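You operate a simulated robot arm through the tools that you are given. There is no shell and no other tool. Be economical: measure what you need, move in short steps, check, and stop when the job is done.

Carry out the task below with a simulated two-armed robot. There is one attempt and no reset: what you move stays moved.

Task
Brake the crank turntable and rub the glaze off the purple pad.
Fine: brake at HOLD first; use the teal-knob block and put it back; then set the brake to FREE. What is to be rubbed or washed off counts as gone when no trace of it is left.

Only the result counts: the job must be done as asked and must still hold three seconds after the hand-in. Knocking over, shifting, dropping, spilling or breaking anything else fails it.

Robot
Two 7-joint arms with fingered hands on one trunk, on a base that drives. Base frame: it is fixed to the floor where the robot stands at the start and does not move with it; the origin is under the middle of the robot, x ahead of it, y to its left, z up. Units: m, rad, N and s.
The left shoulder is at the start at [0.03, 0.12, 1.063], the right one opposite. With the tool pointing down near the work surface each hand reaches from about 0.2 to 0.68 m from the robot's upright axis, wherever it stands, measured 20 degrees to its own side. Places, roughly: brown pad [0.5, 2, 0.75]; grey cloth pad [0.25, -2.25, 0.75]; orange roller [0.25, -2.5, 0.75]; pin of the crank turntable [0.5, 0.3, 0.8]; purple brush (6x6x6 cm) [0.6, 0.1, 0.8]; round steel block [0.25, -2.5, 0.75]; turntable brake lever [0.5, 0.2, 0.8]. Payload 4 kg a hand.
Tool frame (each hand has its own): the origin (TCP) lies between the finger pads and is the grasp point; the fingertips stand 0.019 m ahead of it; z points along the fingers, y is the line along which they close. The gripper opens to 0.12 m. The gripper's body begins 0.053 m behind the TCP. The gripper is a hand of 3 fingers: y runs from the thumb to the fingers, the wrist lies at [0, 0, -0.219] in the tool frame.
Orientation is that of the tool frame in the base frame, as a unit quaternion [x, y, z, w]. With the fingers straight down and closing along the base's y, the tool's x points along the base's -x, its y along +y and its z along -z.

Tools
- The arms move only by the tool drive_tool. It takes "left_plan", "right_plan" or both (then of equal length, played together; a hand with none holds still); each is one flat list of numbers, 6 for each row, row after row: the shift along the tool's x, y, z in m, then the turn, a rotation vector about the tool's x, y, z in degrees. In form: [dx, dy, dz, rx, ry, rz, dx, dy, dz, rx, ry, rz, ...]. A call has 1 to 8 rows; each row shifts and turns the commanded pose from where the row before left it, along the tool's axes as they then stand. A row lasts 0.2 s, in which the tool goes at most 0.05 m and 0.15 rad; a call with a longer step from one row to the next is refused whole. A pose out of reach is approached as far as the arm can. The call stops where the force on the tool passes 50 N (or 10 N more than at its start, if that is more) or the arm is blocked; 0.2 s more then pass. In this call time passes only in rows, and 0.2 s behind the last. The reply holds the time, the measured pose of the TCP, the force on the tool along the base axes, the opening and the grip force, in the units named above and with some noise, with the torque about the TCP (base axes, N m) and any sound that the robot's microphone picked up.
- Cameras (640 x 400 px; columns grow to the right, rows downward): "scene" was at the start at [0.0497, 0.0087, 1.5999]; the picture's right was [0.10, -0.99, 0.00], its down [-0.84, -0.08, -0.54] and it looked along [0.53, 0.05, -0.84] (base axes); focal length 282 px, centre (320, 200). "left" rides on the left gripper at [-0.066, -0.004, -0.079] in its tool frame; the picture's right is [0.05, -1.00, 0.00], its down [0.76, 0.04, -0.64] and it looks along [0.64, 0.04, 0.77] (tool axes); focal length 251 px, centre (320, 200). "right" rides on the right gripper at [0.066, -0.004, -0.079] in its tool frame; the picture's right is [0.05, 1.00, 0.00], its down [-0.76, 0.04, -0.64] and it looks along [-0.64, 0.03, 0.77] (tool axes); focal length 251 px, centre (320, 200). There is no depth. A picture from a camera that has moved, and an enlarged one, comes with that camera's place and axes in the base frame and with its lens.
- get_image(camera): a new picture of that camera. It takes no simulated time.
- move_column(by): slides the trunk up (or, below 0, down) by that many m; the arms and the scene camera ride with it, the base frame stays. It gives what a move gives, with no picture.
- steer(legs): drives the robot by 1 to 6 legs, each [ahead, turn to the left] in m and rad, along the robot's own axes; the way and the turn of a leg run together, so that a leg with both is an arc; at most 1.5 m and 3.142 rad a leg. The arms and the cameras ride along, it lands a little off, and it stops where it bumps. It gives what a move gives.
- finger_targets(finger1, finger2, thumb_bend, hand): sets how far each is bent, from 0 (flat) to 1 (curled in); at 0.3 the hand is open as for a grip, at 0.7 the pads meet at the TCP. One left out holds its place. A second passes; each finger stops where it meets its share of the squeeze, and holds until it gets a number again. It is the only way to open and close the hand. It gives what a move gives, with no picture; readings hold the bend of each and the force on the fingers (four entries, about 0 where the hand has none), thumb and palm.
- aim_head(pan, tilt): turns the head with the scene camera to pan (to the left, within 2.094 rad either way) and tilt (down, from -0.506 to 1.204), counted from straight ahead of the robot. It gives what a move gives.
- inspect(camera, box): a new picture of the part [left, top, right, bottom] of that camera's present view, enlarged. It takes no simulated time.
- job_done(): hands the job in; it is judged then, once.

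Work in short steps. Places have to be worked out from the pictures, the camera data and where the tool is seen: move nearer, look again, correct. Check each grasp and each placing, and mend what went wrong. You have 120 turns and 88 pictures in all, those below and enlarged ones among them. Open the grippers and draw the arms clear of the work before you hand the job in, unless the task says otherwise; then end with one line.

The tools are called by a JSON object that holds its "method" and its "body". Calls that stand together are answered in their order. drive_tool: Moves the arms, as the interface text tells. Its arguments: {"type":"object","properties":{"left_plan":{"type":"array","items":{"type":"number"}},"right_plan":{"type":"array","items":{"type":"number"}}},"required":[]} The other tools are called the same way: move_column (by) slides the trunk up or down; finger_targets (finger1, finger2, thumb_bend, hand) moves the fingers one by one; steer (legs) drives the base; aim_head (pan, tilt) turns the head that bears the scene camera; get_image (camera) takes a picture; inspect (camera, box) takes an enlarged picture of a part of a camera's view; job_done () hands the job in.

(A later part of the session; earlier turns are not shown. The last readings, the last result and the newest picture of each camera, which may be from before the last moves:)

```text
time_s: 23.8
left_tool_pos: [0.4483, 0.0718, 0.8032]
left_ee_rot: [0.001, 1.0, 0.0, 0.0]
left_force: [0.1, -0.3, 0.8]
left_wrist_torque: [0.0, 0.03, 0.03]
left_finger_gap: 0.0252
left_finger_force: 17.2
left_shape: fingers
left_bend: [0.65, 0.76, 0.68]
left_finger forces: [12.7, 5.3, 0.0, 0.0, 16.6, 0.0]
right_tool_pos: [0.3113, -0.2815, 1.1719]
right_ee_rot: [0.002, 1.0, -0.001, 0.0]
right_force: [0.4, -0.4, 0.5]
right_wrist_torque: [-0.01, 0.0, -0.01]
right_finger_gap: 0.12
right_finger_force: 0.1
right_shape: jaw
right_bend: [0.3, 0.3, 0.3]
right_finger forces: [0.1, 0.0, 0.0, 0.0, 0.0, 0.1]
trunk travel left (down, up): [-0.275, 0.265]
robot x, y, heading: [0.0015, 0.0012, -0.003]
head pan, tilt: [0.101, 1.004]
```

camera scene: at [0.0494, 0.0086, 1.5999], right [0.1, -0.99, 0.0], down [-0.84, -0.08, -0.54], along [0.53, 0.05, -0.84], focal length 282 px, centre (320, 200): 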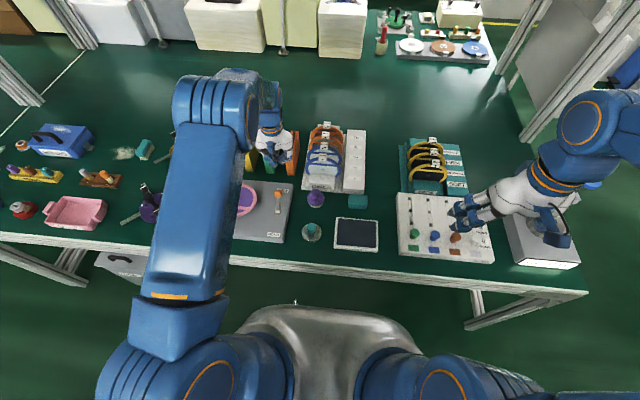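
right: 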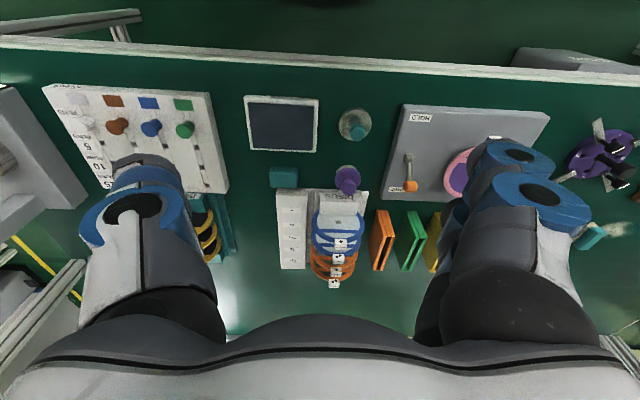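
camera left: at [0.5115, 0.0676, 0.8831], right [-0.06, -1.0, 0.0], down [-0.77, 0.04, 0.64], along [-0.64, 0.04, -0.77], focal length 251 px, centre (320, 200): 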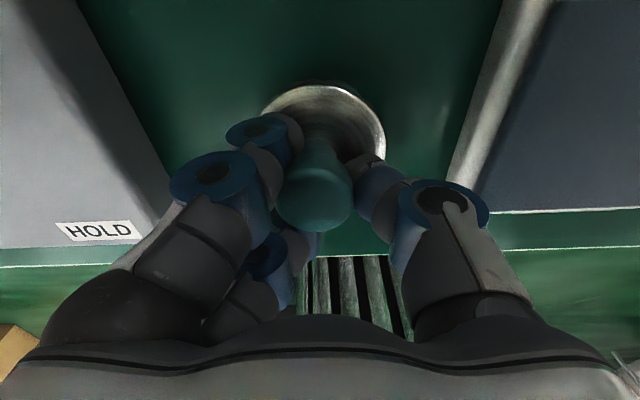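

The grip is firm at about 17 N. I lift 6 cm and check that the block comes up level.

{"method": "drive_tool", "body": {"left_plan": [0, 0, -0.02, 0, 0, 0, 0, 0, -0.02, 0, 0, 0, 0, 0, -0.02, 0, 0, 0, 0, 0, -0.02, 0, 0, 0]}}

{"method": "get_image", "body": {"camera": "left"}}

{"method": "inspect", "body": {"camera": "scene", "box": [180, 150, 380, 270]}}

```text
time_s: 24.8
left_tool_pos: [0.4477, 0.0713, 0.884]
left_ee_rot: [0.002, 1.0, 0.0, 0.001]
left_force: [-0.9, 0.8, -3.4]
left_wrist_torque: [-0.01, 0.0, 0.01]
left_finger_gap: 0.0252
left_finger_force: 17.0
left_shape: fingers
left_bend: [0.65, 0.76, 0.68]
left_finger forces: [12.6, 5.4, 0.1, 0.0, 16.7, 0.0]
right_tool_pos: [0.311, -0.281, 1.1718]
right_ee_rot: [0.002, 1.0, 0.0, 0.001]
right_force: [0.2, 0.4, -0.5]
right_wrist_torque: [0.01, 0.0, 0.01]
right_finger_gap: 0.12
right_finger_force: 0.1
right_shape: jaw
right_bend: [0.3, 0.3, 0.3]
right_finger forces: [0.0, 0.0, 0.0, 0.0, 0.1, 0.1]
trunk travel left (down, up): [-0.275, 0.265]
robot x, y, heading: [0.0025, -0.0006, -0.0]
head pan, tilt: [0.101, 1.004]
```

```text
60 pictures are left
camera left: at [0.5146, 0.0671, 0.9631], right [-0.06, -1.0, 0.0], down [-0.77, 0.04, 0.64], along [-0.64, 0.04, -0.77], focal length 251 px, centre (320, 200)
```

left: 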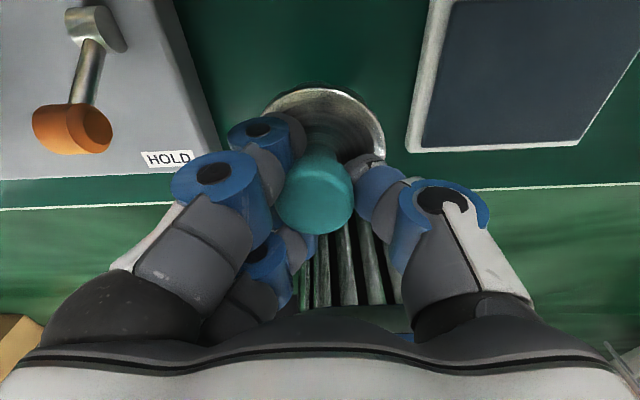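

```text
3.20 times, centred on (280, 210) of scene
camera zoom: at [0.0496, 0.0085, 1.5999], right [0.1, -0.99, 0.0], down [-0.84, -0.08, -0.54], along [0.53, 0.05, -0.84], focal length 902 px, centre (448, 168)
```

zoom: 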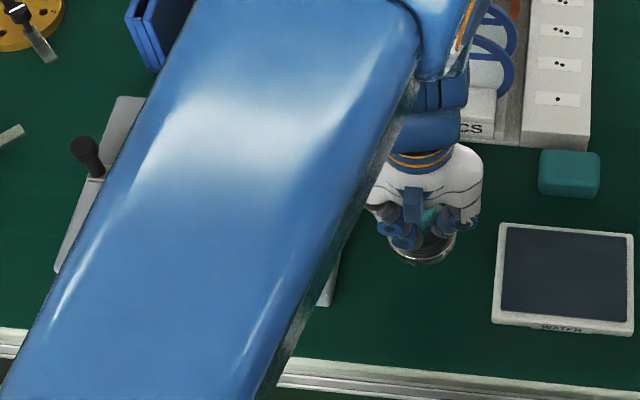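

The block is held and level, weighing about 3.4 N. I raise it and turn the hand 90° about its axis so the fingers stay clear of the crank pin and the camera looks towards the pad.

{"method": "drive_tool", "body": {"left_plan": [0, 0, -0.015, 0, 0, 8.5, 0, 0, -0.015, 0, 0, 8.5, 0, 0, -0.015, 0, 0, 8.5, 0, 0, -0.015, 0, 0, 8.5, 0, 0, -0.015, 0, 0, 8.5, 0, 0, -0.015, 0, 0, 8.5, 0, 0, -0.015, 0, 0, 8.5, 0, 0, -0.015, 0, 0, 8.5]}}

{"method": "drive_tool", "body": {"left_plan": [0, 0, 0, 0, 0, 7.4, 0, 0, 0, 0, 0, 7.3, 0, 0, 0, 0, 0, 7.3, 0.04, 0, 0, 0, 0, 0, 0.04, 0, 0, 0, 0, 0]}}

{"method": "get_image", "body": {"camera": "left"}}

```text
time_s: 26.6
left_tool_pos: [0.4481, 0.0717, 1.0037]
left_ee_rot: [0.562, 0.827, 0.001, 0.0]
left_force: [-0.7, -0.9, -2.6]
left_wrist_torque: [-0.02, 0.02, -0.01]
left_finger_gap: 0.025
left_finger_force: 17.2
left_shape: fingers
left_bend: [0.65, 0.76, 0.68]
left_finger forces: [12.7, 5.4, 0.1, 0.0, 16.6, 0.1]
right_tool_pos: [0.3105, -0.282, 1.1727]
right_ee_rot: [0.002, 1.0, 0.0, 0.0]
right_force: [-0.3, 0.7, 0.7]
right_wrist_torque: [-0.02, 0.04, 0.01]
right_finger_gap: 0.12
right_finger_force: 0.0
right_shape: jaw
right_bend: [0.3, 0.3, 0.3]
right_finger forces: [0.1, 0.1, 0.0, 0.0, 0.0, 0.0]
trunk travel left (down, up): [-0.275, 0.265]
robot x, y, heading: [-0.0014, 0.001, -0.003]
head pan, tilt: [0.101, 1.004]
```

```text
time_s: 27.8
left_tool_pos: [0.4479, 0.1535, 1.0032]
left_ee_rot: [0.709, 0.705, 0.001, 0.002]
left_force: [-0.2, 0.3, -2.8]
left_wrist_torque: [-0.01, -0.01, -0.01]
left_finger_gap: 0.025
left_finger_force: 17.1
left_shape: fingers
left_bend: [0.65, 0.76, 0.68]
left_finger forces: [12.4, 5.3, 0.0, 0.0, 16.8, 0.0]
right_tool_pos: [0.3114, -0.2805, 1.1717]
right_ee_rot: [0.001, 1.0, 0.001, 0.0]
right_force: [0.2, 0.2, -0.2]
right_wrist_torque: [0.01, 0.02, -0.01]
right_finger_gap: 0.1199
right_finger_force: 0.1
right_shape: jaw
right_bend: [0.3, 0.3, 0.3]
right_finger forces: [0.0, 0.0, 0.1, 0.1, 0.0, 0.0]
trunk travel left (down, up): [-0.275, 0.265]
robot x, y, heading: [-0.0033, -0.0007, -0.0]
head pan, tilt: [0.101, 1.004]
```

```text
58 pictures are left
camera left: at [0.4436, 0.0861, 1.0821], right [-1.0, 0.06, 0.0], down [0.04, 0.76, 0.64], along [0.04, 0.64, -0.77], focal length 251 px, centre (320, 200)
```

left: 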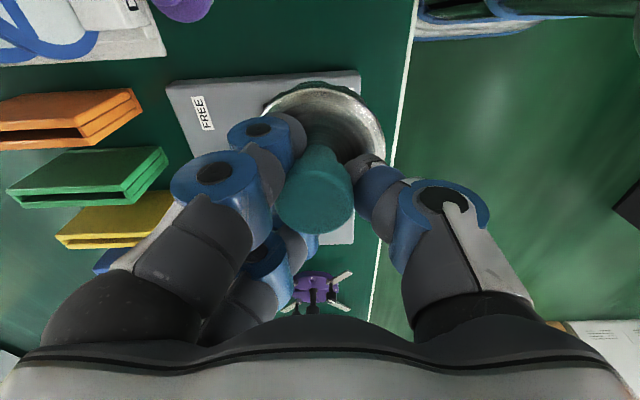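

The hand hides the pad in this view. I move above the glaze at about (0.527, 0.365), staying high, and check with the scene camera.

{"method": "drive_tool", "body": {"left_plan": [0.035, 0.0132, 0, 0, 0, 0, 0.035, 0.0132, 0, 0, 0, 0, 0.035, 0.0132, 0, 0, 0, 0, 0.035, 0.0132, 0, 0, 0, 0, 0.035, 0.0132, 0, 0, 0, 0, 0.035, 0.0132, 0, 0, 0, 0]}}

{"method": "get_image", "body": {"camera": "scene"}}

{"method": "get_image", "body": {"camera": "left"}}

```text
time_s: 29.2
left_tool_pos: [0.5305, 0.3633, 1.0044]
left_ee_rot: [0.709, 0.705, 0.0, 0.002]
left_force: [-0.7, -0.2, -3.8]
left_wrist_torque: [-0.04, 0.01, -0.01]
left_finger_gap: 0.0247
left_finger_force: 16.9
left_shape: fingers
left_bend: [0.65, 0.76, 0.68]
left_finger forces: [12.3, 5.4, 0.1, 0.0, 16.5, 0.0]
right_tool_pos: [0.3114, -0.2804, 1.1716]
right_ee_rot: [0.001, 1.0, -0.001, -0.001]
right_force: [-0.3, -0.2, 0.3]
right_wrist_torque: [-0.02, 0.0, -0.05]
right_finger_gap: 0.1198
right_finger_force: 0.0
right_shape: jaw
right_bend: [0.3, 0.3, 0.3]
right_finger forces: [0.0, 0.1, 0.1, 0.1, 0.1, 0.0]
trunk travel left (down, up): [-0.275, 0.265]
robot x, y, heading: [0.0036, 0.0021, -0.001]
head pan, tilt: [0.101, 1.004]
```

```text
57 pictures are left
camera scene: at [0.0509, 0.0103, 1.5998], right [0.1, -0.99, 0.0], down [-0.84, -0.09, -0.54], along [0.53, 0.05, -0.84], focal length 282 px, centre (320, 200)
```

scene: 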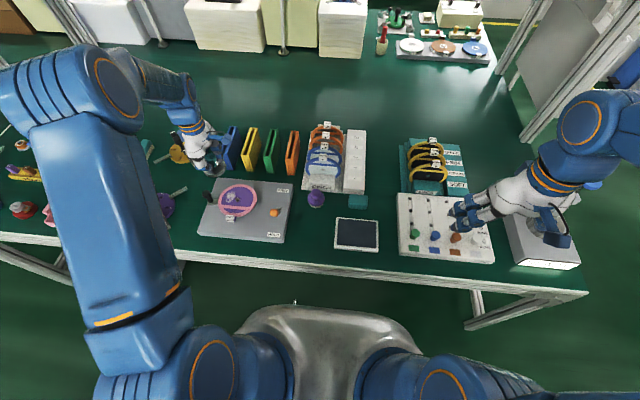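

```text
56 pictures are left
camera left: at [0.5262, 0.2971, 1.0817], right [-1.0, 0.06, 0.0], down [0.04, 0.77, 0.64], along [0.04, 0.64, -0.77], focal length 251 px, centre (320, 200)
```

left: 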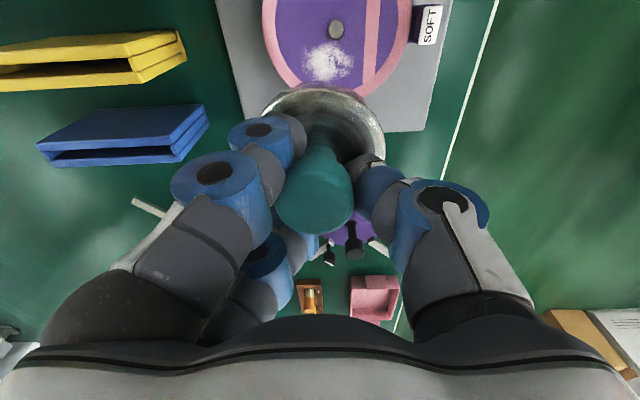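

The pad is visible in both views. I zoom in to see whether the hub, rim and bar are raised.

{"method": "inspect", "body": {"camera": "left", "box": [230, 0, 450, 130]}}

{"method": "inspect", "body": {"camera": "scene", "box": [185, 165, 275, 235]}}

```text
2.91 times, centred on (340, 65) of left
camera zoom: at [0.5262, 0.2971, 1.0817], right [-1.0, 0.06, 0.0], down [0.04, 0.77, 0.64], along [0.04, 0.64, -0.77], focal length 731 px, centre (262, 593)
```

zoom: 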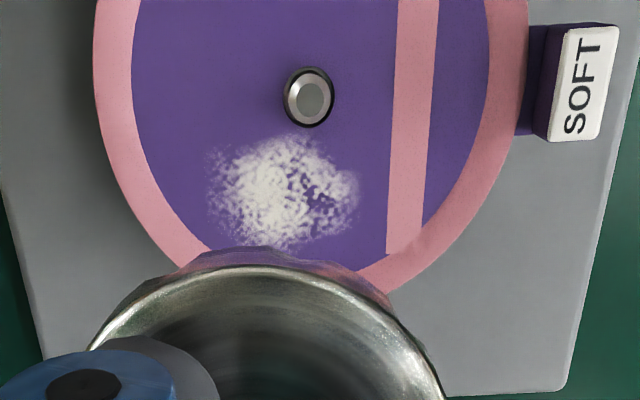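

```text
5.71 times, centred on (230, 200) of scene
camera zoom: at [0.0509, 0.0103, 1.5998], right [0.1, -0.99, 0.0], down [-0.84, -0.09, -0.54], along [0.53, 0.05, -0.84], focal length 1611 px, centre (834, 200)
```

zoom: 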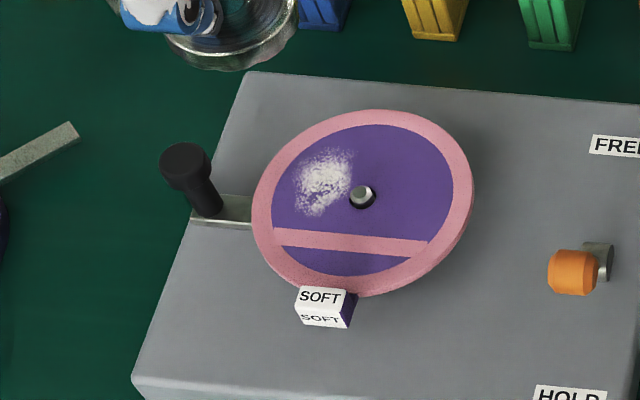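

The rim and bar look flush, and only the small hub nut stands proud. I descend towards the pad above the glaze, offset from the hub nut and the crank pin.

{"method": "drive_tool", "body": {"left_plan": [0, 0, 0.03, 0, 0, 0, 0, 0, 0.03, 0, 0, 0, -0.001, 0.003, 0.03, 0, 0, 0]}}

{"method": "inspect", "body": {"camera": "scene", "box": [185, 135, 275, 235]}}

{"method": "get_image", "body": {"camera": "left"}}

```text
time_s: 30.0
left_tool_pos: [0.5329, 0.3619, 0.9128]
left_ee_rot: [0.708, 0.706, 0.0, 0.001]
left_force: [0.6, 0.1, -3.2]
left_wrist_torque: [0.0, 0.04, -0.03]
left_finger_gap: 0.025
left_finger_force: 17.1
left_shape: fingers
left_bend: [0.65, 0.76, 0.68]
left_finger forces: [12.4, 5.5, 0.0, 0.1, 16.6, 0.0]
right_tool_pos: [0.311, -0.2809, 1.1709]
right_ee_rot: [0.002, 1.0, 0.0, -0.001]
right_force: [0.3, -0.3, -0.5]
right_wrist_torque: [-0.03, 0.01, 0.02]
right_finger_gap: 0.1201
right_finger_force: 0.1
right_shape: jaw
right_bend: [0.3, 0.3, 0.3]
right_finger forces: [0.1, 0.1, 0.1, 0.0, 0.0, 0.0]
trunk travel left (down, up): [-0.275, 0.265]
robot x, y, heading: [-0.0014, -0.0001, -0.003]
head pan, tilt: [0.101, 1.004]
```

```text
4.00 times, centred on (230, 185) of scene
camera zoom: at [0.0513, 0.0095, 1.5998], right [0.1, -0.99, 0.0], down [-0.84, -0.09, -0.54], along [0.53, 0.05, -0.84], focal length 1128 px, centre (680, 260)
```

zoom: 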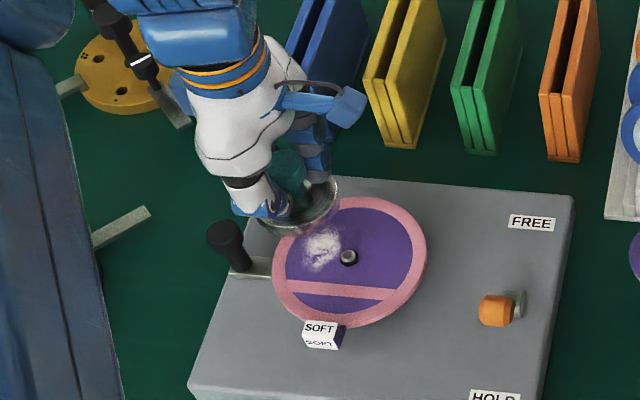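

```text
52 pictures are left
camera left: at [0.5295, 0.2951, 0.9916], right [-1.0, 0.06, 0.0], down [0.04, 0.76, 0.64], along [0.04, 0.64, -0.77], focal length 251 px, centre (320, 200)
```

left: 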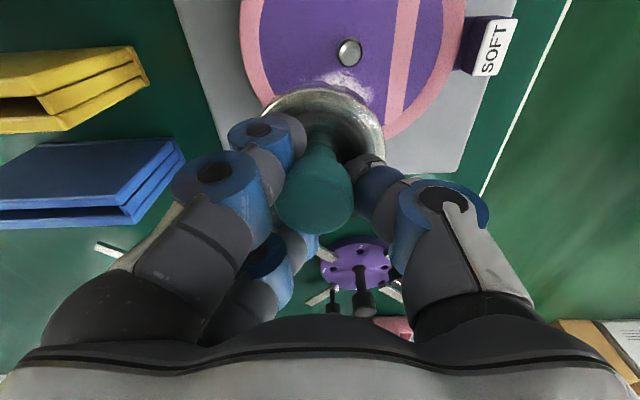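

It is clear of the pin. I lower gently towards contact.

{"method": "drive_tool", "body": {"left_plan": [0, 0, 0.015, 0, 0, 0, 0, 0, 0.01, 0, 0, 0, 0, 0, 0.005, 0, 0, 0]}}

{"method": "inspect", "body": {"camera": "scene", "box": [185, 155, 275, 235]}}

```text
time_s: 30.8
left_tool_pos: [0.5322, 0.3601, 0.8844]
left_ee_rot: [0.709, 0.706, 0.0, 0.001]
left_force: [0.3, 0.3, -2.8]
left_wrist_torque: [-0.01, 0.0, 0.01]
left_finger_gap: 0.0249
left_finger_force: 16.9
left_shape: fingers
left_bend: [0.65, 0.76, 0.68]
left_finger forces: [12.2, 5.4, 0.0, 0.0, 16.4, 0.1]
right_tool_pos: [0.3114, -0.2801, 1.1714]
right_ee_rot: [0.002, 1.0, 0.0, 0.0]
right_force: [-0.1, -0.3, -0.7]
right_wrist_torque: [-0.01, -0.01, 0.01]
right_finger_gap: 0.1197
right_finger_force: 0.1
right_shape: jaw
right_bend: [0.3, 0.3, 0.3]
right_finger forces: [0.1, 0.0, 0.0, 0.0, 0.1, 0.0]
trunk travel left (down, up): [-0.275, 0.265]
robot x, y, heading: [0.0014, -0.0007, -0.004]
head pan, tilt: [0.101, 1.004]
```

```text
5.00 times, centred on (230, 195) of scene
camera zoom: at [0.0503, 0.0089, 1.5999], right [0.1, -0.99, 0.0], down [-0.84, -0.08, -0.54], along [0.53, 0.05, -0.84], focal length 1410 px, centre (770, 225)
```

zoom: 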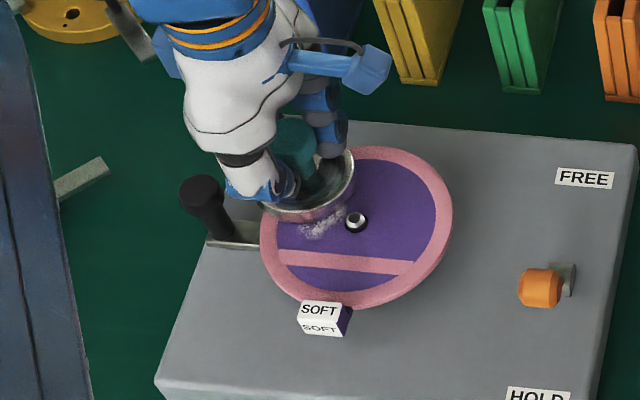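

I keep lowering in 4 mm steps to find contact.

{"method": "drive_tool", "body": {"left_plan": [0, 0, 0.004, 0, 0, 0, 0, 0, 0.004, 0, 0, 0]}}

{"method": "drive_tool", "body": {"left_plan": [0, 0, 0.004, 0, 0, 0]}}

```text
time_s: 31.4
left_tool_pos: [0.5321, 0.3615, 0.8752]
left_ee_rot: [0.708, 0.706, 0.0, 0.0]
left_force: [0.5, 0.6, -2.6]
left_wrist_torque: [0.04, -0.02, 0.03]
left_finger_gap: 0.0251
left_finger_force: 17.1
left_shape: fingers
left_bend: [0.65, 0.76, 0.68]
left_finger forces: [12.3, 5.4, 0.0, 0.1, 16.5, 0.1]
right_tool_pos: [0.3121, -0.2812, 1.1712]
right_ee_rot: [0.002, 1.0, 0.0, -0.001]
right_force: [0.2, -0.5, -0.7]
right_wrist_torque: [-0.02, 0.0, 0.0]
right_finger_gap: 0.1198
right_finger_force: 0.1
right_shape: jaw
right_bend: [0.3, 0.3, 0.3]
right_finger forces: [0.0, 0.1, 0.1, 0.0, 0.0, 0.0]
trunk travel left (down, up): [-0.275, 0.265]
robot x, y, heading: [-0.0011, -0.0005, -0.003]
head pan, tilt: [0.101, 1.004]
```

```text
time_s: 31.8
left_tool_pos: [0.5336, 0.3611, 0.8722]
left_ee_rot: [0.709, 0.706, 0.0, 0.002]
left_force: [-0.4, 0.8, -3.0]
left_wrist_torque: [0.01, 0.02, 0.0]
left_finger_gap: 0.0251
left_finger_force: 17.3
left_shape: fingers
left_bend: [0.65, 0.76, 0.68]
left_finger forces: [12.3, 5.4, 0.0, 0.0, 16.5, 0.1]
right_tool_pos: [0.3118, -0.2809, 1.1718]
right_ee_rot: [0.001, 1.0, 0.0, 0.0]
right_force: [-1.0, -0.1, -0.2]
right_wrist_torque: [0.02, -0.03, 0.01]
right_finger_gap: 0.1202
right_finger_force: 0.0
right_shape: jaw
right_bend: [0.3, 0.3, 0.3]
right_finger forces: [0.0, 0.1, 0.0, 0.0, 0.0, 0.1]
trunk travel left (down, up): [-0.275, 0.265]
robot x, y, heading: [-0.0027, -0.0, -0.0]
head pan, tilt: [0.101, 1.004]
```

No contact yet, so I continue down.

{"method": "drive_tool", "body": {"left_plan": [0, 0, 0.004, 0, 0, 0]}}

{"method": "drive_tool", "body": {"left_plan": [0, 0, 0.003, 0, 0, 0]}}

{"method": "inspect", "body": {"camera": "scene", "box": [185, 155, 275, 235]}}

```text
time_s: 32.2
left_tool_pos: [0.5327, 0.3617, 0.8681]
left_ee_rot: [0.708, 0.706, 0.002, 0.001]
left_force: [0.3, 2.4, 2.6]
left_wrist_torque: [-0.1, -0.07, 0.06]
left_finger_gap: 0.0246
left_finger_force: 17.5
left_shape: fingers
left_bend: [0.65, 0.76, 0.68]
left_finger forces: [12.7, 5.5, 0.0, 0.1, 16.6, 0.1]
right_tool_pos: [0.3107, -0.2816, 1.1727]
right_ee_rot: [0.001, 1.0, 0.0, 0.0]
right_force: [-0.7, -0.8, 0.2]
right_wrist_torque: [0.02, -0.01, 0.04]
right_finger_gap: 0.12
right_finger_force: 0.1
right_shape: jaw
right_bend: [0.3, 0.3, 0.3]
right_finger forces: [0.1, 0.0, 0.1, 0.0, 0.0, 0.1]
trunk travel left (down, up): [-0.275, 0.265]
robot x, y, heading: [-0.0007, -0.003, -0.005]
head pan, tilt: [0.101, 1.004]
```

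```text
time_s: 32.6
left_tool_pos: [0.5315, 0.3628, 0.8682]
left_ee_rot: [0.708, 0.706, 0.005, 0.001]
left_force: [0.6, 5.1, 16.2]
left_wrist_torque: [-0.3, -0.35, 0.0]
left_finger_gap: 0.0239
left_finger_force: 24.3
left_shape: fingers
left_bend: [0.65, 0.76, 0.68]
left_finger forces: [25.5, 5.7, 0.0, 0.0, 18.4, 0.1]
right_tool_pos: [0.31, -0.283, 1.1721]
right_ee_rot: [0.001, 1.0, 0.0, 0.001]
right_force: [0.1, -0.1, 0.0]
right_wrist_torque: [0.0, -0.02, 0.0]
right_finger_gap: 0.12
right_finger_force: 0.0
right_shape: jaw
right_bend: [0.3, 0.3, 0.3]
right_finger forces: [0.0, 0.0, 0.1, 0.0, 0.0, 0.0]
trunk travel left (down, up): [-0.275, 0.265]
robot x, y, heading: [-0.0007, 0.0019, 0.002]
head pan, tilt: [0.101, 1.004]
```

```text
5.00 times, centred on (230, 195) of scene
camera zoom: at [0.048, 0.0085, 1.6001], right [0.1, -0.99, 0.0], down [-0.84, -0.08, -0.54], along [0.54, 0.05, -0.84], focal length 1410 px, centre (770, 225)
```

zoom: 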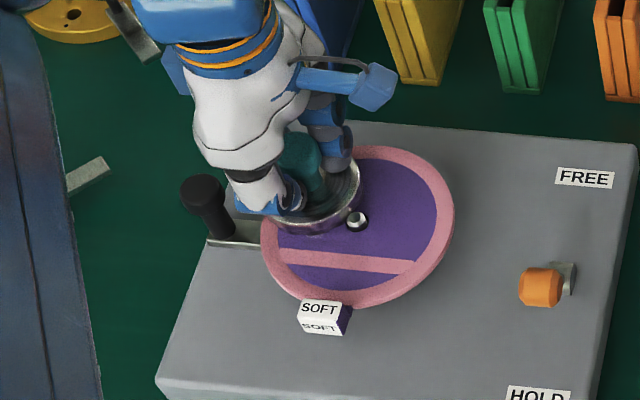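

Contact is at TCP z of about 0.868. I ease the pressure slightly, since the pad is marked SOFT, and rub on an arc round the hub nut.

{"method": "drive_tool", "body": {"left_plan": [0, 0, -0.001, 0, 0, 0, -0.005, 0.009, 0, 0, 0, 0, -0.005, 0.009, 0, 0, 0, 0, 0.005, -0.009, 0, 0, 0, 0, 0.005, -0.009, 0, 0, 0, 0, 0.002, -0.01, 0, 0, 0, 0, 0.001, -0.01, 0, 0, 0, 0, -0.003, 0.02, 0, 0, 0, 0]}}

{"method": "inspect", "body": {"camera": "scene", "box": [185, 155, 275, 235]}}

```text
time_s: 34.4
left_tool_pos: [0.524, 0.3641, 0.8679]
left_ee_rot: [0.708, 0.707, -0.001, -0.004]
left_force: [-17.0, 12.8, 29.2]
left_wrist_torque: [-0.13, 0.35, -0.03]
left_finger_gap: 0.0224
left_finger_force: 37.2
left_shape: fingers
left_bend: [0.66, 0.77, 0.68]
left_finger forces: [24.9, 6.3, 0.0, 0.1, 43.0, 0.0]
right_tool_pos: [0.3057, -0.2809, 1.1727]
right_ee_rot: [0.001, 1.0, 0.001, 0.002]
right_force: [-0.8, -0.1, 0.4]
right_wrist_torque: [0.0, -0.05, 0.01]
right_finger_gap: 0.1198
right_finger_force: 0.0
right_shape: jaw
right_bend: [0.3, 0.3, 0.3]
right_finger forces: [0.0, 0.0, 0.1, 0.0, 0.0, 0.1]
trunk travel left (down, up): [-0.275, 0.265]
robot x, y, heading: [-0.0028, -0.0025, 0.002]
head pan, tilt: [0.101, 1.004]
```

```text
5.00 times, centred on (230, 195) of scene
camera zoom: at [0.0427, 0.0089, 1.6003], right [0.1, -0.99, 0.0], down [-0.84, -0.08, -0.54], along [0.54, 0.05, -0.84], focal length 1410 px, centre (770, 225)
```

zoom: 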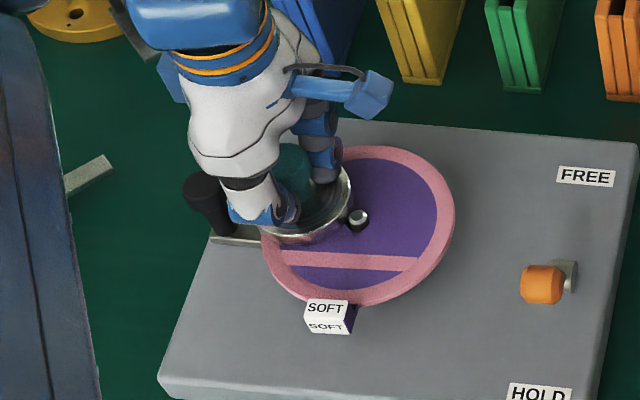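

Friction is notable, with 29 N normal load. I lift to inspect the effect.

{"method": "drive_tool", "body": {"left_plan": [0, 0, -0.005, 0, 0, 0, 0, 0, -0.03, 0, 0, 0, 0, 0, -0.04, 0, 0, 0, 0, 0, -0.04, 0, 0, 0]}}

{"method": "inspect", "body": {"camera": "left", "box": [230, 0, 450, 130]}}

{"method": "inspect", "body": {"camera": "scene", "box": [185, 145, 275, 235]}}

```text
time_s: 35.4
left_tool_pos: [0.5294, 0.36, 0.9845]
left_ee_rot: [0.708, 0.706, 0.0, 0.0]
left_force: [0.1, -0.8, -2.5]
left_wrist_torque: [0.03, 0.0, -0.02]
left_finger_gap: 0.0231
left_finger_force: 21.1
left_shape: fingers
left_bend: [0.65, 0.77, 0.68]
left_finger forces: [13.8, 6.3, 0.0, 0.0, 21.9, 0.0]
right_tool_pos: [0.3094, -0.2812, 1.172]
right_ee_rot: [0.002, 1.0, 0.0, 0.0]
right_force: [-0.2, 0.2, -0.3]
right_wrist_torque: [0.0, 0.0, 0.0]
right_finger_gap: 0.1202
right_finger_force: 0.1
right_shape: jaw
right_bend: [0.3, 0.3, 0.3]
right_finger forces: [0.0, 0.0, 0.0, 0.1, 0.1, 0.0]
trunk travel left (down, up): [-0.275, 0.265]
robot x, y, heading: [0.0003, -0.0001, -0.001]
head pan, tilt: [0.101, 1.004]
```

```text
2.91 times, centred on (340, 65) of left
camera zoom: at [0.5268, 0.2941, 1.0629], right [-1.0, 0.06, 0.0], down [0.04, 0.76, 0.64], along [0.04, 0.64, -0.77], focal length 731 px, centre (262, 593)
```

zoom: 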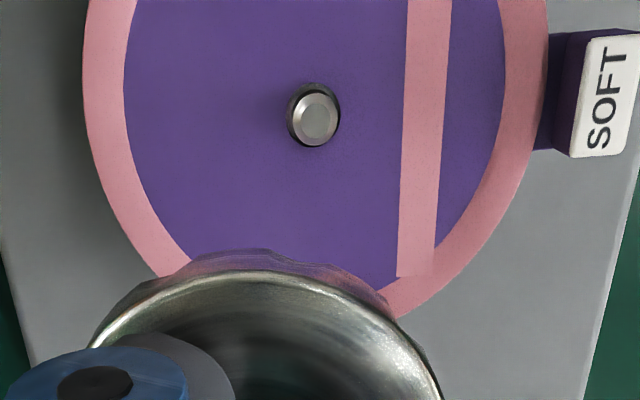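

```text
4.44 times, centred on (230, 190) of scene
camera zoom: at [0.049, 0.0079, 1.5999], right [0.1, -0.99, 0.0], down [-0.84, -0.08, -0.54], along [0.54, 0.05, -0.84], focal length 1253 px, centre (720, 244)
```

zoom: 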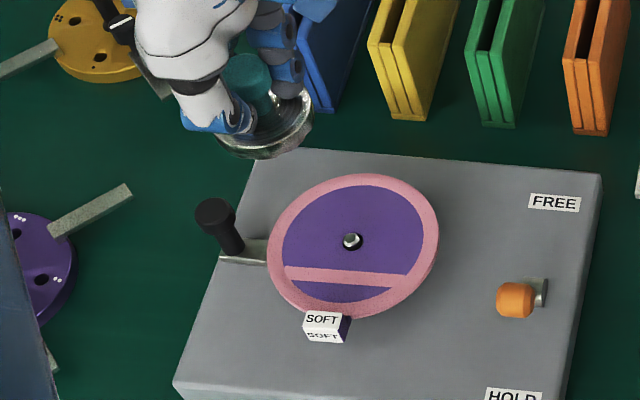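

The glaze looks gone. I zoom in harder for traces.

{"method": "inspect", "body": {"camera": "scene", "box": [220, 180, 250, 215]}}

{"method": "inspect", "body": {"camera": "left", "box": [270, 10, 370, 110]}}

```text
11.43 times, centred on (235, 198) of scene
camera zoom: at [0.049, 0.0079, 1.5999], right [0.1, -0.99, 0.0], down [-0.84, -0.08, -0.54], along [0.54, 0.05, -0.84], focal length 3223 px, centre (1291, 229)
```

zoom: 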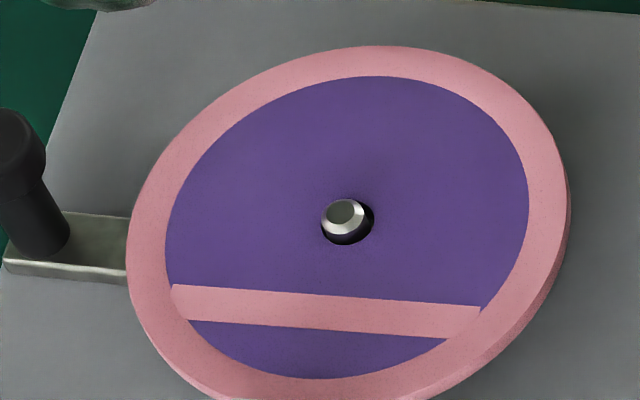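

```text
4.00 times, centred on (320, 60) of left
camera zoom: at [0.5268, 0.2941, 1.0629], right [-1.0, 0.06, 0.0], down [0.04, 0.76, 0.64], along [0.04, 0.64, -0.77], focal length 1006 px, centre (320, 760)
```

zoom: 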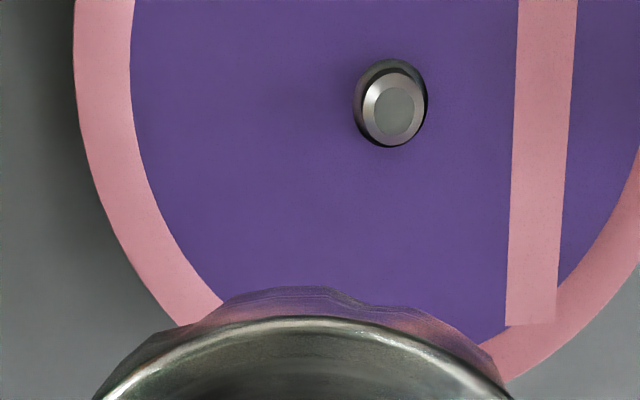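

The pad is spotless. I carry the block back, turning the hand to its original orientation above the original spot at about (0.449, 0.075).

{"method": "drive_tool", "body": {"left_plan": [-0.0406, -0.0115, 0, 0, 0, 0, -0.0406, -0.0115, 0, 0, 0, 0, -0.0406, -0.0115, 0, 0, 0, 0, -0.0406, -0.0115, 0, 0, 0, 0, -0.0406, -0.0115, 0, 0, 0, 0, -0.0406, -0.0115, 0, 0, 0, 0, -0.0406, -0.0115, 0, 0, 0, 0]}}

{"method": "drive_tool", "body": {"left_plan": [0, 0, 0, 0, 0, -8.5, 0, 0, 0, 0, 0, -8.5, 0, 0, 0, 0, 0, -8.5, 0, 0, 0, 0, 0, -8.5, 0, 0, 0, 0, 0, -8.5, 0, 0, 0, 0, 0, -8.5, 0, 0, 0, 0, 0, -8.5, 0, 0, 0, 0, 0, -8.5]}}

{"method": "drive_tool", "body": {"left_plan": [0, 0, 0, 0, 0, -7.3, 0, 0, 0, 0, 0, -7.3, 0, 0, 0, 0, 0, -7.3, 0, 0, 0.04, 0, 0, 0, 0, 0, 0.04, 0, 0, 0, 0, 0, 0.04, 0, 0, 0, 0, 0, 0.03, 0, 0, 0]}}

{"method": "get_image", "body": {"camera": "left"}}

{"method": "inspect", "body": {"camera": "scene", "box": [180, 120, 400, 260]}}

```text
time_s: 37.0
left_tool_pos: [0.4488, 0.0776, 0.9795]
left_ee_rot: [0.709, 0.705, 0.002, 0.0]
left_force: [0.0, -0.1, -3.3]
left_wrist_torque: [0.02, -0.03, 0.0]
left_finger_gap: 0.0231
left_finger_force: 20.2
left_shape: fingers
left_bend: [0.65, 0.77, 0.68]
left_finger forces: [14.0, 6.2, 0.0, 0.0, 20.7, 0.0]
right_tool_pos: [0.3119, -0.2827, 1.1717]
right_ee_rot: [0.001, 1.0, 0.002, -0.001]
right_force: [0.3, 0.2, -0.1]
right_wrist_torque: [0.02, -0.02, -0.01]
right_finger_gap: 0.1199
right_finger_force: 0.0
right_shape: jaw
right_bend: [0.3, 0.3, 0.3]
right_finger forces: [0.1, 0.0, 0.0, 0.1, 0.0, 0.1]
trunk travel left (down, up): [-0.275, 0.265]
robot x, y, heading: [-0.0017, -0.0011, -0.005]
head pan, tilt: [0.101, 1.004]
```

```text
time_s: 38.8
left_tool_pos: [0.4497, 0.078, 0.9808]
left_ee_rot: [0.191, 0.982, 0.001, 0.001]
left_force: [0.3, 0.5, -3.3]
left_wrist_torque: [0.03, 0.0, 0.03]
left_finger_gap: 0.0231
left_finger_force: 20.1
left_shape: fingers
left_bend: [0.65, 0.77, 0.68]
left_finger forces: [14.0, 6.3, 0.1, 0.1, 20.6, 0.1]
right_tool_pos: [0.3112, -0.2817, 1.1707]
right_ee_rot: [0.002, 1.0, 0.0, 0.0]
right_force: [0.5, 0.1, -1.1]
right_wrist_torque: [-0.02, 0.01, -0.01]
right_finger_gap: 0.1202
right_finger_force: 0.0
right_shape: jaw
right_bend: [0.3, 0.3, 0.3]
right_finger forces: [0.0, 0.0, 0.1, 0.0, 0.0, 0.0]
trunk travel left (down, up): [-0.275, 0.265]
robot x, y, heading: [-0.0038, 0.001, -0.002]
head pan, tilt: [0.101, 1.004]
```

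```text
time_s: 40.4
left_tool_pos: [0.4502, 0.075, 0.8294]
left_ee_rot: [0.002, 1.0, 0.0, 0.001]
left_force: [-0.2, 0.0, -3.1]
left_wrist_torque: [0.02, 0.01, -0.02]
left_finger_gap: 0.0233
left_finger_force: 20.7
left_shape: fingers
left_bend: [0.65, 0.77, 0.68]
left_finger forces: [14.4, 6.2, 0.1, 0.0, 20.7, 0.0]
right_tool_pos: [0.3117, -0.2814, 1.172]
right_ee_rot: [0.002, 1.0, 0.0, -0.001]
right_force: [-0.9, 0.5, -0.8]
right_wrist_torque: [0.0, -0.01, 0.0]
right_finger_gap: 0.12
right_finger_force: 0.1
right_shape: jaw
right_bend: [0.3, 0.3, 0.3]
right_finger forces: [0.0, 0.1, 0.0, 0.1, 0.0, 0.0]
trunk travel left (down, up): [-0.275, 0.265]
robot x, y, heading: [0.0019, 0.0003, -0.0]
head pan, tilt: [0.101, 1.004]
```

```text
44 pictures are left
camera left: at [0.5161, 0.0717, 0.9084], right [-0.06, -1.0, 0.0], down [-0.77, 0.05, 0.64], along [-0.64, 0.04, -0.77], focal length 251 px, centre (320, 200)
```

left: 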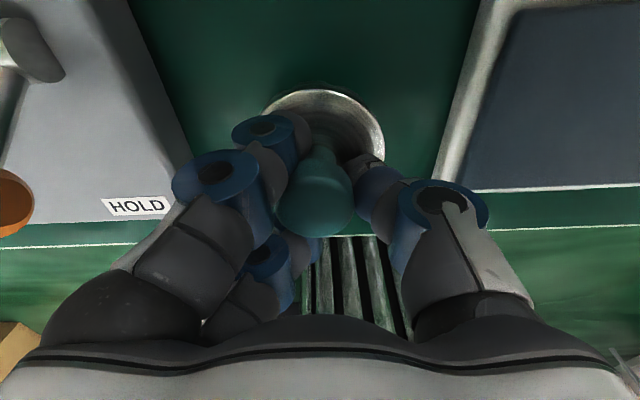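

```text
2.86 times, centred on (290, 190) of scene
camera zoom: at [0.0508, 0.0088, 1.5998], right [0.1, -0.99, 0.0], down [-0.84, -0.08, -0.54], along [0.53, 0.05, -0.84], focal length 806 px, centre (406, 229)
```

zoom: 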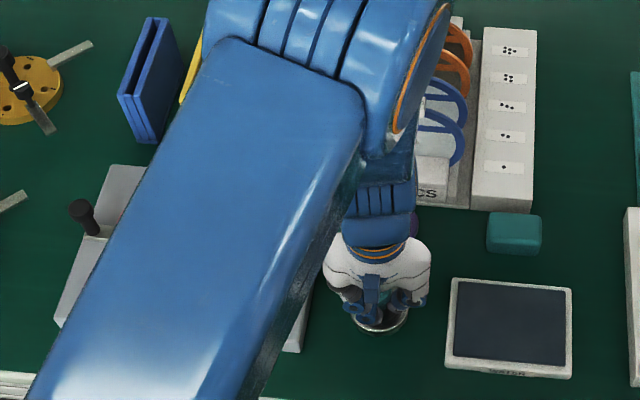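

The block hangs over its spot. I lower to the table in small steps.

{"method": "drive_tool", "body": {"left_plan": [0, 0, 0.012, 0, 0, 0, 0, 0, 0.008, 0, 0, 0]}}

{"method": "drive_tool", "body": {"left_plan": [0, 0, 0.005, 0, 0, 0]}}

{"method": "inspect", "body": {"camera": "scene", "box": [180, 120, 400, 260]}}

```text
time_s: 41.0
left_tool_pos: [0.4506, 0.0766, 0.8116]
left_ee_rot: [0.003, 1.0, 0.001, 0.002]
left_force: [0.4, 0.1, -3.1]
left_wrist_torque: [0.0, 0.03, 0.0]
left_finger_gap: 0.0232
left_finger_force: 20.3
left_shape: fingers
left_bend: [0.65, 0.77, 0.68]
left_finger forces: [14.5, 6.2, 0.0, 0.0, 20.6, 0.1]
right_tool_pos: [0.3097, -0.2813, 1.1718]
right_ee_rot: [0.002, 1.0, 0.0, 0.0]
right_force: [-0.2, 0.8, 0.1]
right_wrist_torque: [0.02, -0.04, 0.02]
right_finger_gap: 0.1203
right_finger_force: 0.1
right_shape: jaw
right_bend: [0.3, 0.3, 0.3]
right_finger forces: [0.0, 0.1, 0.0, 0.1, 0.0, 0.0]
trunk travel left (down, up): [-0.275, 0.265]
robot x, y, heading: [0.0021, -0.0027, -0.003]
head pan, tilt: [0.101, 1.004]
```

```text
time_s: 41.4
left_tool_pos: [0.4509, 0.077, 0.805]
left_ee_rot: [0.003, 1.0, 0.0, 0.0]
left_force: [-0.2, 0.7, -2.3]
left_wrist_torque: [0.0, 0.01, 0.0]
left_finger_gap: 0.0231
left_finger_force: 21.0
left_shape: fingers
left_bend: [0.65, 0.77, 0.68]
left_finger forces: [14.4, 6.3, 0.0, 0.0, 20.6, 0.0]
right_tool_pos: [0.3112, -0.2809, 1.1716]
right_ee_rot: [0.002, 1.0, 0.0, 0.0]
right_force: [0.2, 0.6, 0.5]
right_wrist_torque: [0.0, 0.0, -0.04]
right_finger_gap: 0.1202
right_finger_force: 0.1
right_shape: jaw
right_bend: [0.3, 0.3, 0.3]
right_finger forces: [0.0, 0.0, 0.0, 0.0, 0.0, 0.0]
trunk travel left (down, up): [-0.275, 0.265]
robot x, y, heading: [-0.0001, 0.0004, -0.001]
head pan, tilt: [0.101, 1.004]
```

```text
2.86 times, centred on (290, 190) of scene
camera zoom: at [0.0505, 0.0087, 1.5999], right [0.1, -0.99, 0.0], down [-0.84, -0.08, -0.54], along [0.53, 0.05, -0.84], focal length 806 px, centre (406, 229)
```

zoom: 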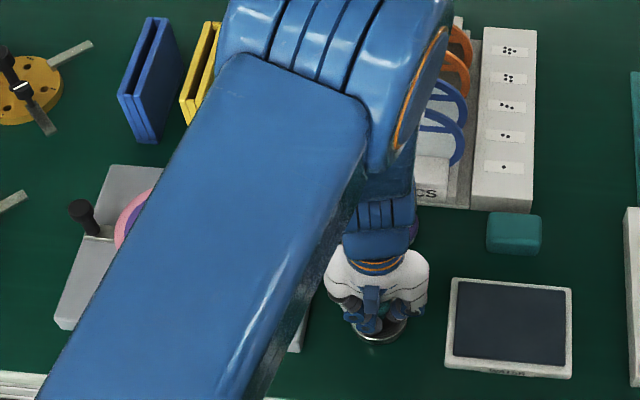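

Nearly down. I lower the last millimetres to contact.

{"method": "drive_tool", "body": {"left_plan": [0, 0, 0.003, 0, 0, 0]}}

```text
time_s: 41.8
left_tool_pos: [0.4504, 0.0763, 0.8036]
left_ee_rot: [0.002, 1.0, 0.0, 0.001]
left_force: [0.1, -0.1, -3.3]
left_wrist_torque: [0.0, 0.01, -0.03]
left_finger_gap: 0.0232
left_finger_force: 20.4
left_shape: fingers
left_bend: [0.65, 0.77, 0.68]
left_finger forces: [14.4, 6.2, 0.0, 0.1, 20.6, 0.1]
right_tool_pos: [0.3108, -0.2818, 1.1709]
right_ee_rot: [0.003, 1.0, 0.0, 0.0]
right_force: [-0.3, 0.0, -0.2]
right_wrist_torque: [-0.01, 0.0, 0.02]
right_finger_gap: 0.1198
right_finger_force: 0.1
right_shape: jaw
right_bend: [0.3, 0.3, 0.3]
right_finger forces: [0.1, 0.0, 0.1, 0.1, 0.1, 0.0]
trunk travel left (down, up): [-0.275, 0.265]
robot x, y, heading: [0.0034, -0.0013, 0.001]
head pan, tilt: [0.101, 1.004]
```

No contact yet.

{"method": "drive_tool", "body": {"left_plan": [0, 0, 0.003, 0, 0, 0]}}

{"method": "drive_tool", "body": {"left_plan": [0, 0, 0.002, 0, 0, 0]}}

```text
time_s: 42.2
left_tool_pos: [0.45, 0.0764, 0.8002]
left_ee_rot: [0.003, 1.0, 0.0, 0.002]
left_force: [-2.0, 0.0, 7.4]
left_wrist_torque: [0.2, -0.2, 0.05]
left_finger_gap: 0.0233
left_finger_force: 26.2
left_shape: fingers
left_bend: [0.66, 0.77, 0.68]
left_finger forces: [24.0, 6.5, 0.0, 0.1, 21.3, 0.0]
right_tool_pos: [0.3108, -0.2812, 1.1727]
right_ee_rot: [0.002, 1.0, 0.001, 0.0]
right_force: [-0.2, 0.0, 0.4]
right_wrist_torque: [0.0, 0.01, 0.01]
right_finger_gap: 0.12
right_finger_force: 0.0
right_shape: jaw
right_bend: [0.3, 0.3, 0.3]
right_finger forces: [0.1, 0.0, 0.1, 0.1, 0.1, 0.1]
trunk travel left (down, up): [-0.275, 0.265]
robot x, y, heading: [0.0031, -0.0006, -0.001]
head pan, tilt: [0.101, 1.004]
```

```text
time_s: 42.6
left_tool_pos: [0.4515, 0.0777, 0.8005]
left_ee_rot: [0.002, 1.0, 0.0, 0.004]
left_force: [-2.3, 1.6, 23.2]
left_wrist_torque: [0.63, -0.52, 0.16]
left_finger_gap: 0.0228
left_finger_force: 35.4
left_shape: fingers
left_bend: [0.66, 0.77, 0.68]
left_finger forces: [41.2, 6.0, 0.0, 0.1, 23.2, 0.0]
right_tool_pos: [0.3086, -0.2814, 1.1722]
right_ee_rot: [0.002, 1.0, 0.0, 0.001]
right_force: [0.4, -1.1, -0.2]
right_wrist_torque: [-0.01, -0.03, -0.01]
right_finger_gap: 0.1198
right_finger_force: 0.3
right_shape: jaw
right_bend: [0.3, 0.3, 0.3]
right_finger forces: [0.0, 0.0, 0.0, 0.0, 0.0, 0.0]
trunk travel left (down, up): [-0.275, 0.265]
robot x, y, heading: [-0.001, 0.0003, 0.002]
head pan, tilt: [0.101, 1.004]
```

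It is seated on the table. I ease the pressure, open slightly, then rise clear.

{"method": "drive_tool", "body": {"left_plan": [0, 0, -0.003, 0, 0, 0]}}

{"method": "finger_targets", "body": {"hand": "left", "finger1": 0.61, "finger2": 0.61, "thumb_bend": 0.61}}

{"method": "drive_tool", "body": {"left_plan": [0, 0, -0.006, 0, 0, 0]}}

{"method": "finger_targets", "body": {"hand": "left", "finger1": 0.54, "finger2": 0.54, "thumb_bend": 0.54}}

{"method": "get_image", "body": {"camera": "left"}}

```text
time_s: 43.0
left_tool_pos: [0.4509, 0.0775, 0.7998]
left_ee_rot: [0.003, 1.0, 0.0, 0.001]
left_force: [0.6, -1.0, 2.7]
left_wrist_torque: [0.11, -0.16, -0.02]
left_finger_gap: 0.0231
left_finger_force: 22.9
left_shape: fingers
left_bend: [0.66, 0.77, 0.68]
left_finger forces: [19.1, 5.5, 0.0, 0.0, 21.4, 0.0]
right_tool_pos: [0.3108, -0.2825, 1.1717]
right_ee_rot: [0.001, 1.0, 0.0, -0.001]
right_force: [-0.7, 0.6, -0.2]
right_wrist_torque: [0.02, 0.0, 0.03]
right_finger_gap: 0.1197
right_finger_force: 0.1
right_shape: jaw
right_bend: [0.3, 0.3, 0.3]
right_finger forces: [0.0, 0.0, 0.0, 0.0, 0.0, 0.0]
trunk travel left (down, up): [-0.275, 0.265]
robot x, y, heading: [0.0036, 0.0022, 0.002]
head pan, tilt: [0.101, 1.004]
```

```text
time_s: 44.0
left_tool_pos: [0.45, 0.0774, 0.8016]
left_ee_rot: [0.002, 1.0, 0.0, 0.002]
left_force: [3.6, -2.7, 15.1]
left_wrist_torque: [0.14, -0.08, 0.01]
left_finger_gap: 0.0321
left_finger_force: 7.9
left_shape: fingers
left_bend: [0.63, 0.62, 0.61]
left_finger forces: [8.5, 5.5, 0.0, 0.0, 1.9, 0.0]
right_tool_pos: [0.3105, -0.283, 1.171]
right_ee_rot: [0.002, 1.0, 0.0, -0.001]
right_force: [0.4, 0.6, -0.7]
right_wrist_torque: [0.0, -0.02, 0.0]
right_finger_gap: 0.1199
right_finger_force: 0.0
right_shape: jaw
right_bend: [0.3, 0.3, 0.3]
right_finger forces: [0.0, 0.1, 0.0, 0.0, 0.0, 0.0]
trunk travel left (down, up): [-0.275, 0.265]
robot x, y, heading: [0.0008, 0.0013, 0.003]
head pan, tilt: [0.101, 1.004]
```

```text
time_s: 44.4
left_tool_pos: [0.4493, 0.0776, 0.8069]
left_ee_rot: [0.003, 1.0, 0.0, 0.0]
left_force: [0.6, -1.0, -0.3]
left_wrist_torque: [-0.03, 0.02, 0.02]
left_finger_gap: 0.035
left_finger_force: 0.1
left_shape: fingers
left_bend: [0.61, 0.61, 0.61]
left_finger forces: [0.0, 0.1, 0.0, 0.0, 0.2, 0.0]
right_tool_pos: [0.31, -0.2808, 1.1721]
right_ee_rot: [0.002, 1.0, 0.0, 0.0]
right_force: [-0.1, 0.8, 0.1]
right_wrist_torque: [-0.03, 0.0, -0.03]
right_finger_gap: 0.1198
right_finger_force: 0.1
right_shape: jaw
right_bend: [0.3, 0.3, 0.3]
right_finger forces: [0.0, 0.1, 0.1, 0.0, 0.1, 0.1]
trunk travel left (down, up): [-0.275, 0.265]
robot x, y, heading: [0.0003, 0.0015, -0.003]
head pan, tilt: [0.101, 1.004]
```

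```text
time_s: 45.4
left_tool_pos: [0.4489, 0.0779, 0.8074]
left_ee_rot: [0.003, 1.0, 0.001, 0.001]
left_force: [0.8, 0.7, -0.9]
left_wrist_torque: [-0.02, 0.0, -0.02]
left_finger_gap: 0.0557
left_finger_force: 0.1
left_shape: fingers
left_bend: [0.54, 0.54, 0.54]
left_finger forces: [0.0, 0.0, 0.0, 0.0, 0.1, 0.1]
right_tool_pos: [0.3105, -0.2815, 1.172]
right_ee_rot: [0.001, 1.0, 0.0, 0.001]
right_force: [0.2, -0.1, 0.8]
right_wrist_torque: [0.0, 0.0, 0.0]
right_finger_gap: 0.12
right_finger_force: 0.1
right_shape: jaw
right_bend: [0.3, 0.3, 0.3]
right_finger forces: [0.0, 0.0, 0.0, 0.1, 0.0, 0.1]
trunk travel left (down, up): [-0.275, 0.265]
robot x, y, heading: [0.0011, 0.0013, -0.001]
head pan, tilt: [0.101, 1.004]
```

```text
41 pictures are left
camera left: at [0.5156, 0.073, 0.8857], right [-0.06, -1.0, 0.0], down [-0.77, 0.05, 0.64], along [-0.64, 0.04, -0.77], focal length 251 px, centre (320, 200)
```

left: 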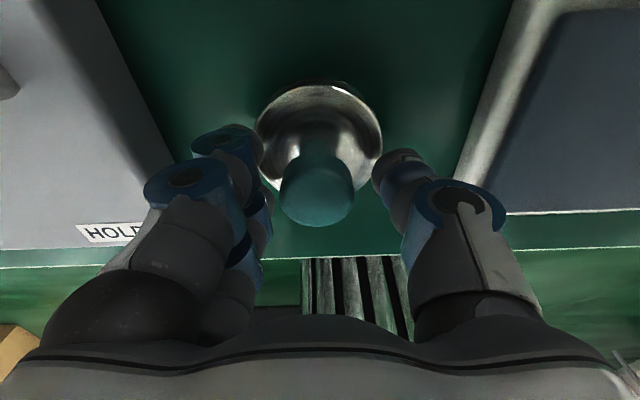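

Released and free. I rise straight up to z of about 0.99 and check the block's place.

{"method": "drive_tool", "body": {"left_plan": [0, 0, -0.02, 0, 0, 0, 0, 0, -0.04, 0, 0, 0, 0, 0, -0.04, 0, 0, 0, 0, 0, -0.04, 0, 0, 0, -0.0, 0, -0.04, 0, 0, 0, -0.04, 0.02, 0, 0, 0, 0, -0.03, 0.03, 0, 0, 0, 0, 0, 0.04, 0, 0, 0, 0]}}

{"method": "inspect", "body": {"camera": "scene", "box": [180, 120, 400, 260]}}

{"method": "get_image", "body": {"camera": "left"}}

```text
time_s: 47.2
left_tool_pos: [0.5205, 0.1666, 0.9861]
left_ee_rot: [0.003, 1.0, 0.0, 0.001]
left_force: [0.4, 0.7, -0.4]
left_wrist_torque: [-0.02, 0.04, -0.02]
left_finger_gap: 0.0556
left_finger_force: 0.0
left_shape: fingers
left_bend: [0.54, 0.54, 0.54]
left_finger forces: [0.1, 0.0, 0.0, 0.0, 0.0, 0.0]
right_tool_pos: [0.312, -0.281, 1.1713]
right_ee_rot: [0.001, 1.0, -0.001, 0.0]
right_force: [1.2, -0.4, 0.6]
right_wrist_torque: [0.0, -0.01, -0.01]
right_finger_gap: 0.12
right_finger_force: 0.1
right_shape: jaw
right_bend: [0.3, 0.3, 0.3]
right_finger forces: [0.1, 0.1, 0.1, 0.0, 0.0, 0.0]
trunk travel left (down, up): [-0.275, 0.265]
robot x, y, heading: [-0.0034, -0.0003, 0.002]
head pan, tilt: [0.101, 1.004]
```

```text
2.86 times, centred on (290, 190) of scene
camera zoom: at [0.0498, 0.0103, 1.5999], right [0.1, -0.99, 0.0], down [-0.84, -0.09, -0.54], along [0.53, 0.05, -0.84], focal length 806 px, centre (406, 229)
```

zoom: 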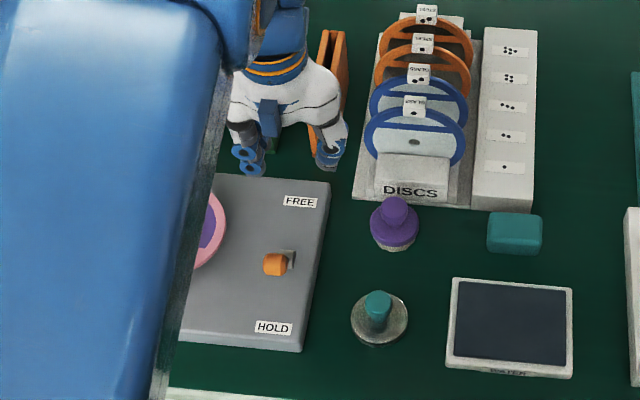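

```text
39 pictures are left
camera left: at [0.5867, 0.1633, 1.0654], right [-0.06, -1.0, 0.0], down [-0.77, 0.05, 0.64], along [-0.64, 0.04, -0.77], focal length 251 px, centre (320, 200)
```

left: 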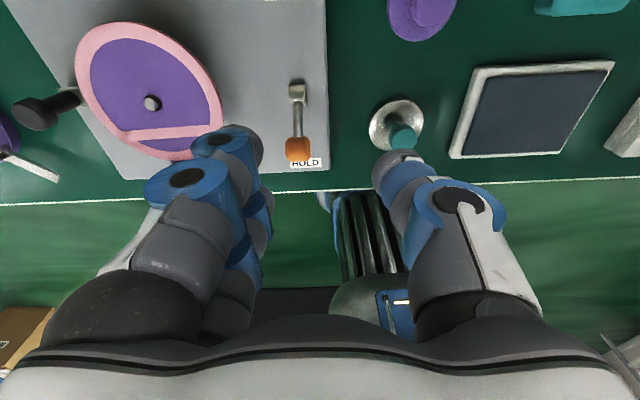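

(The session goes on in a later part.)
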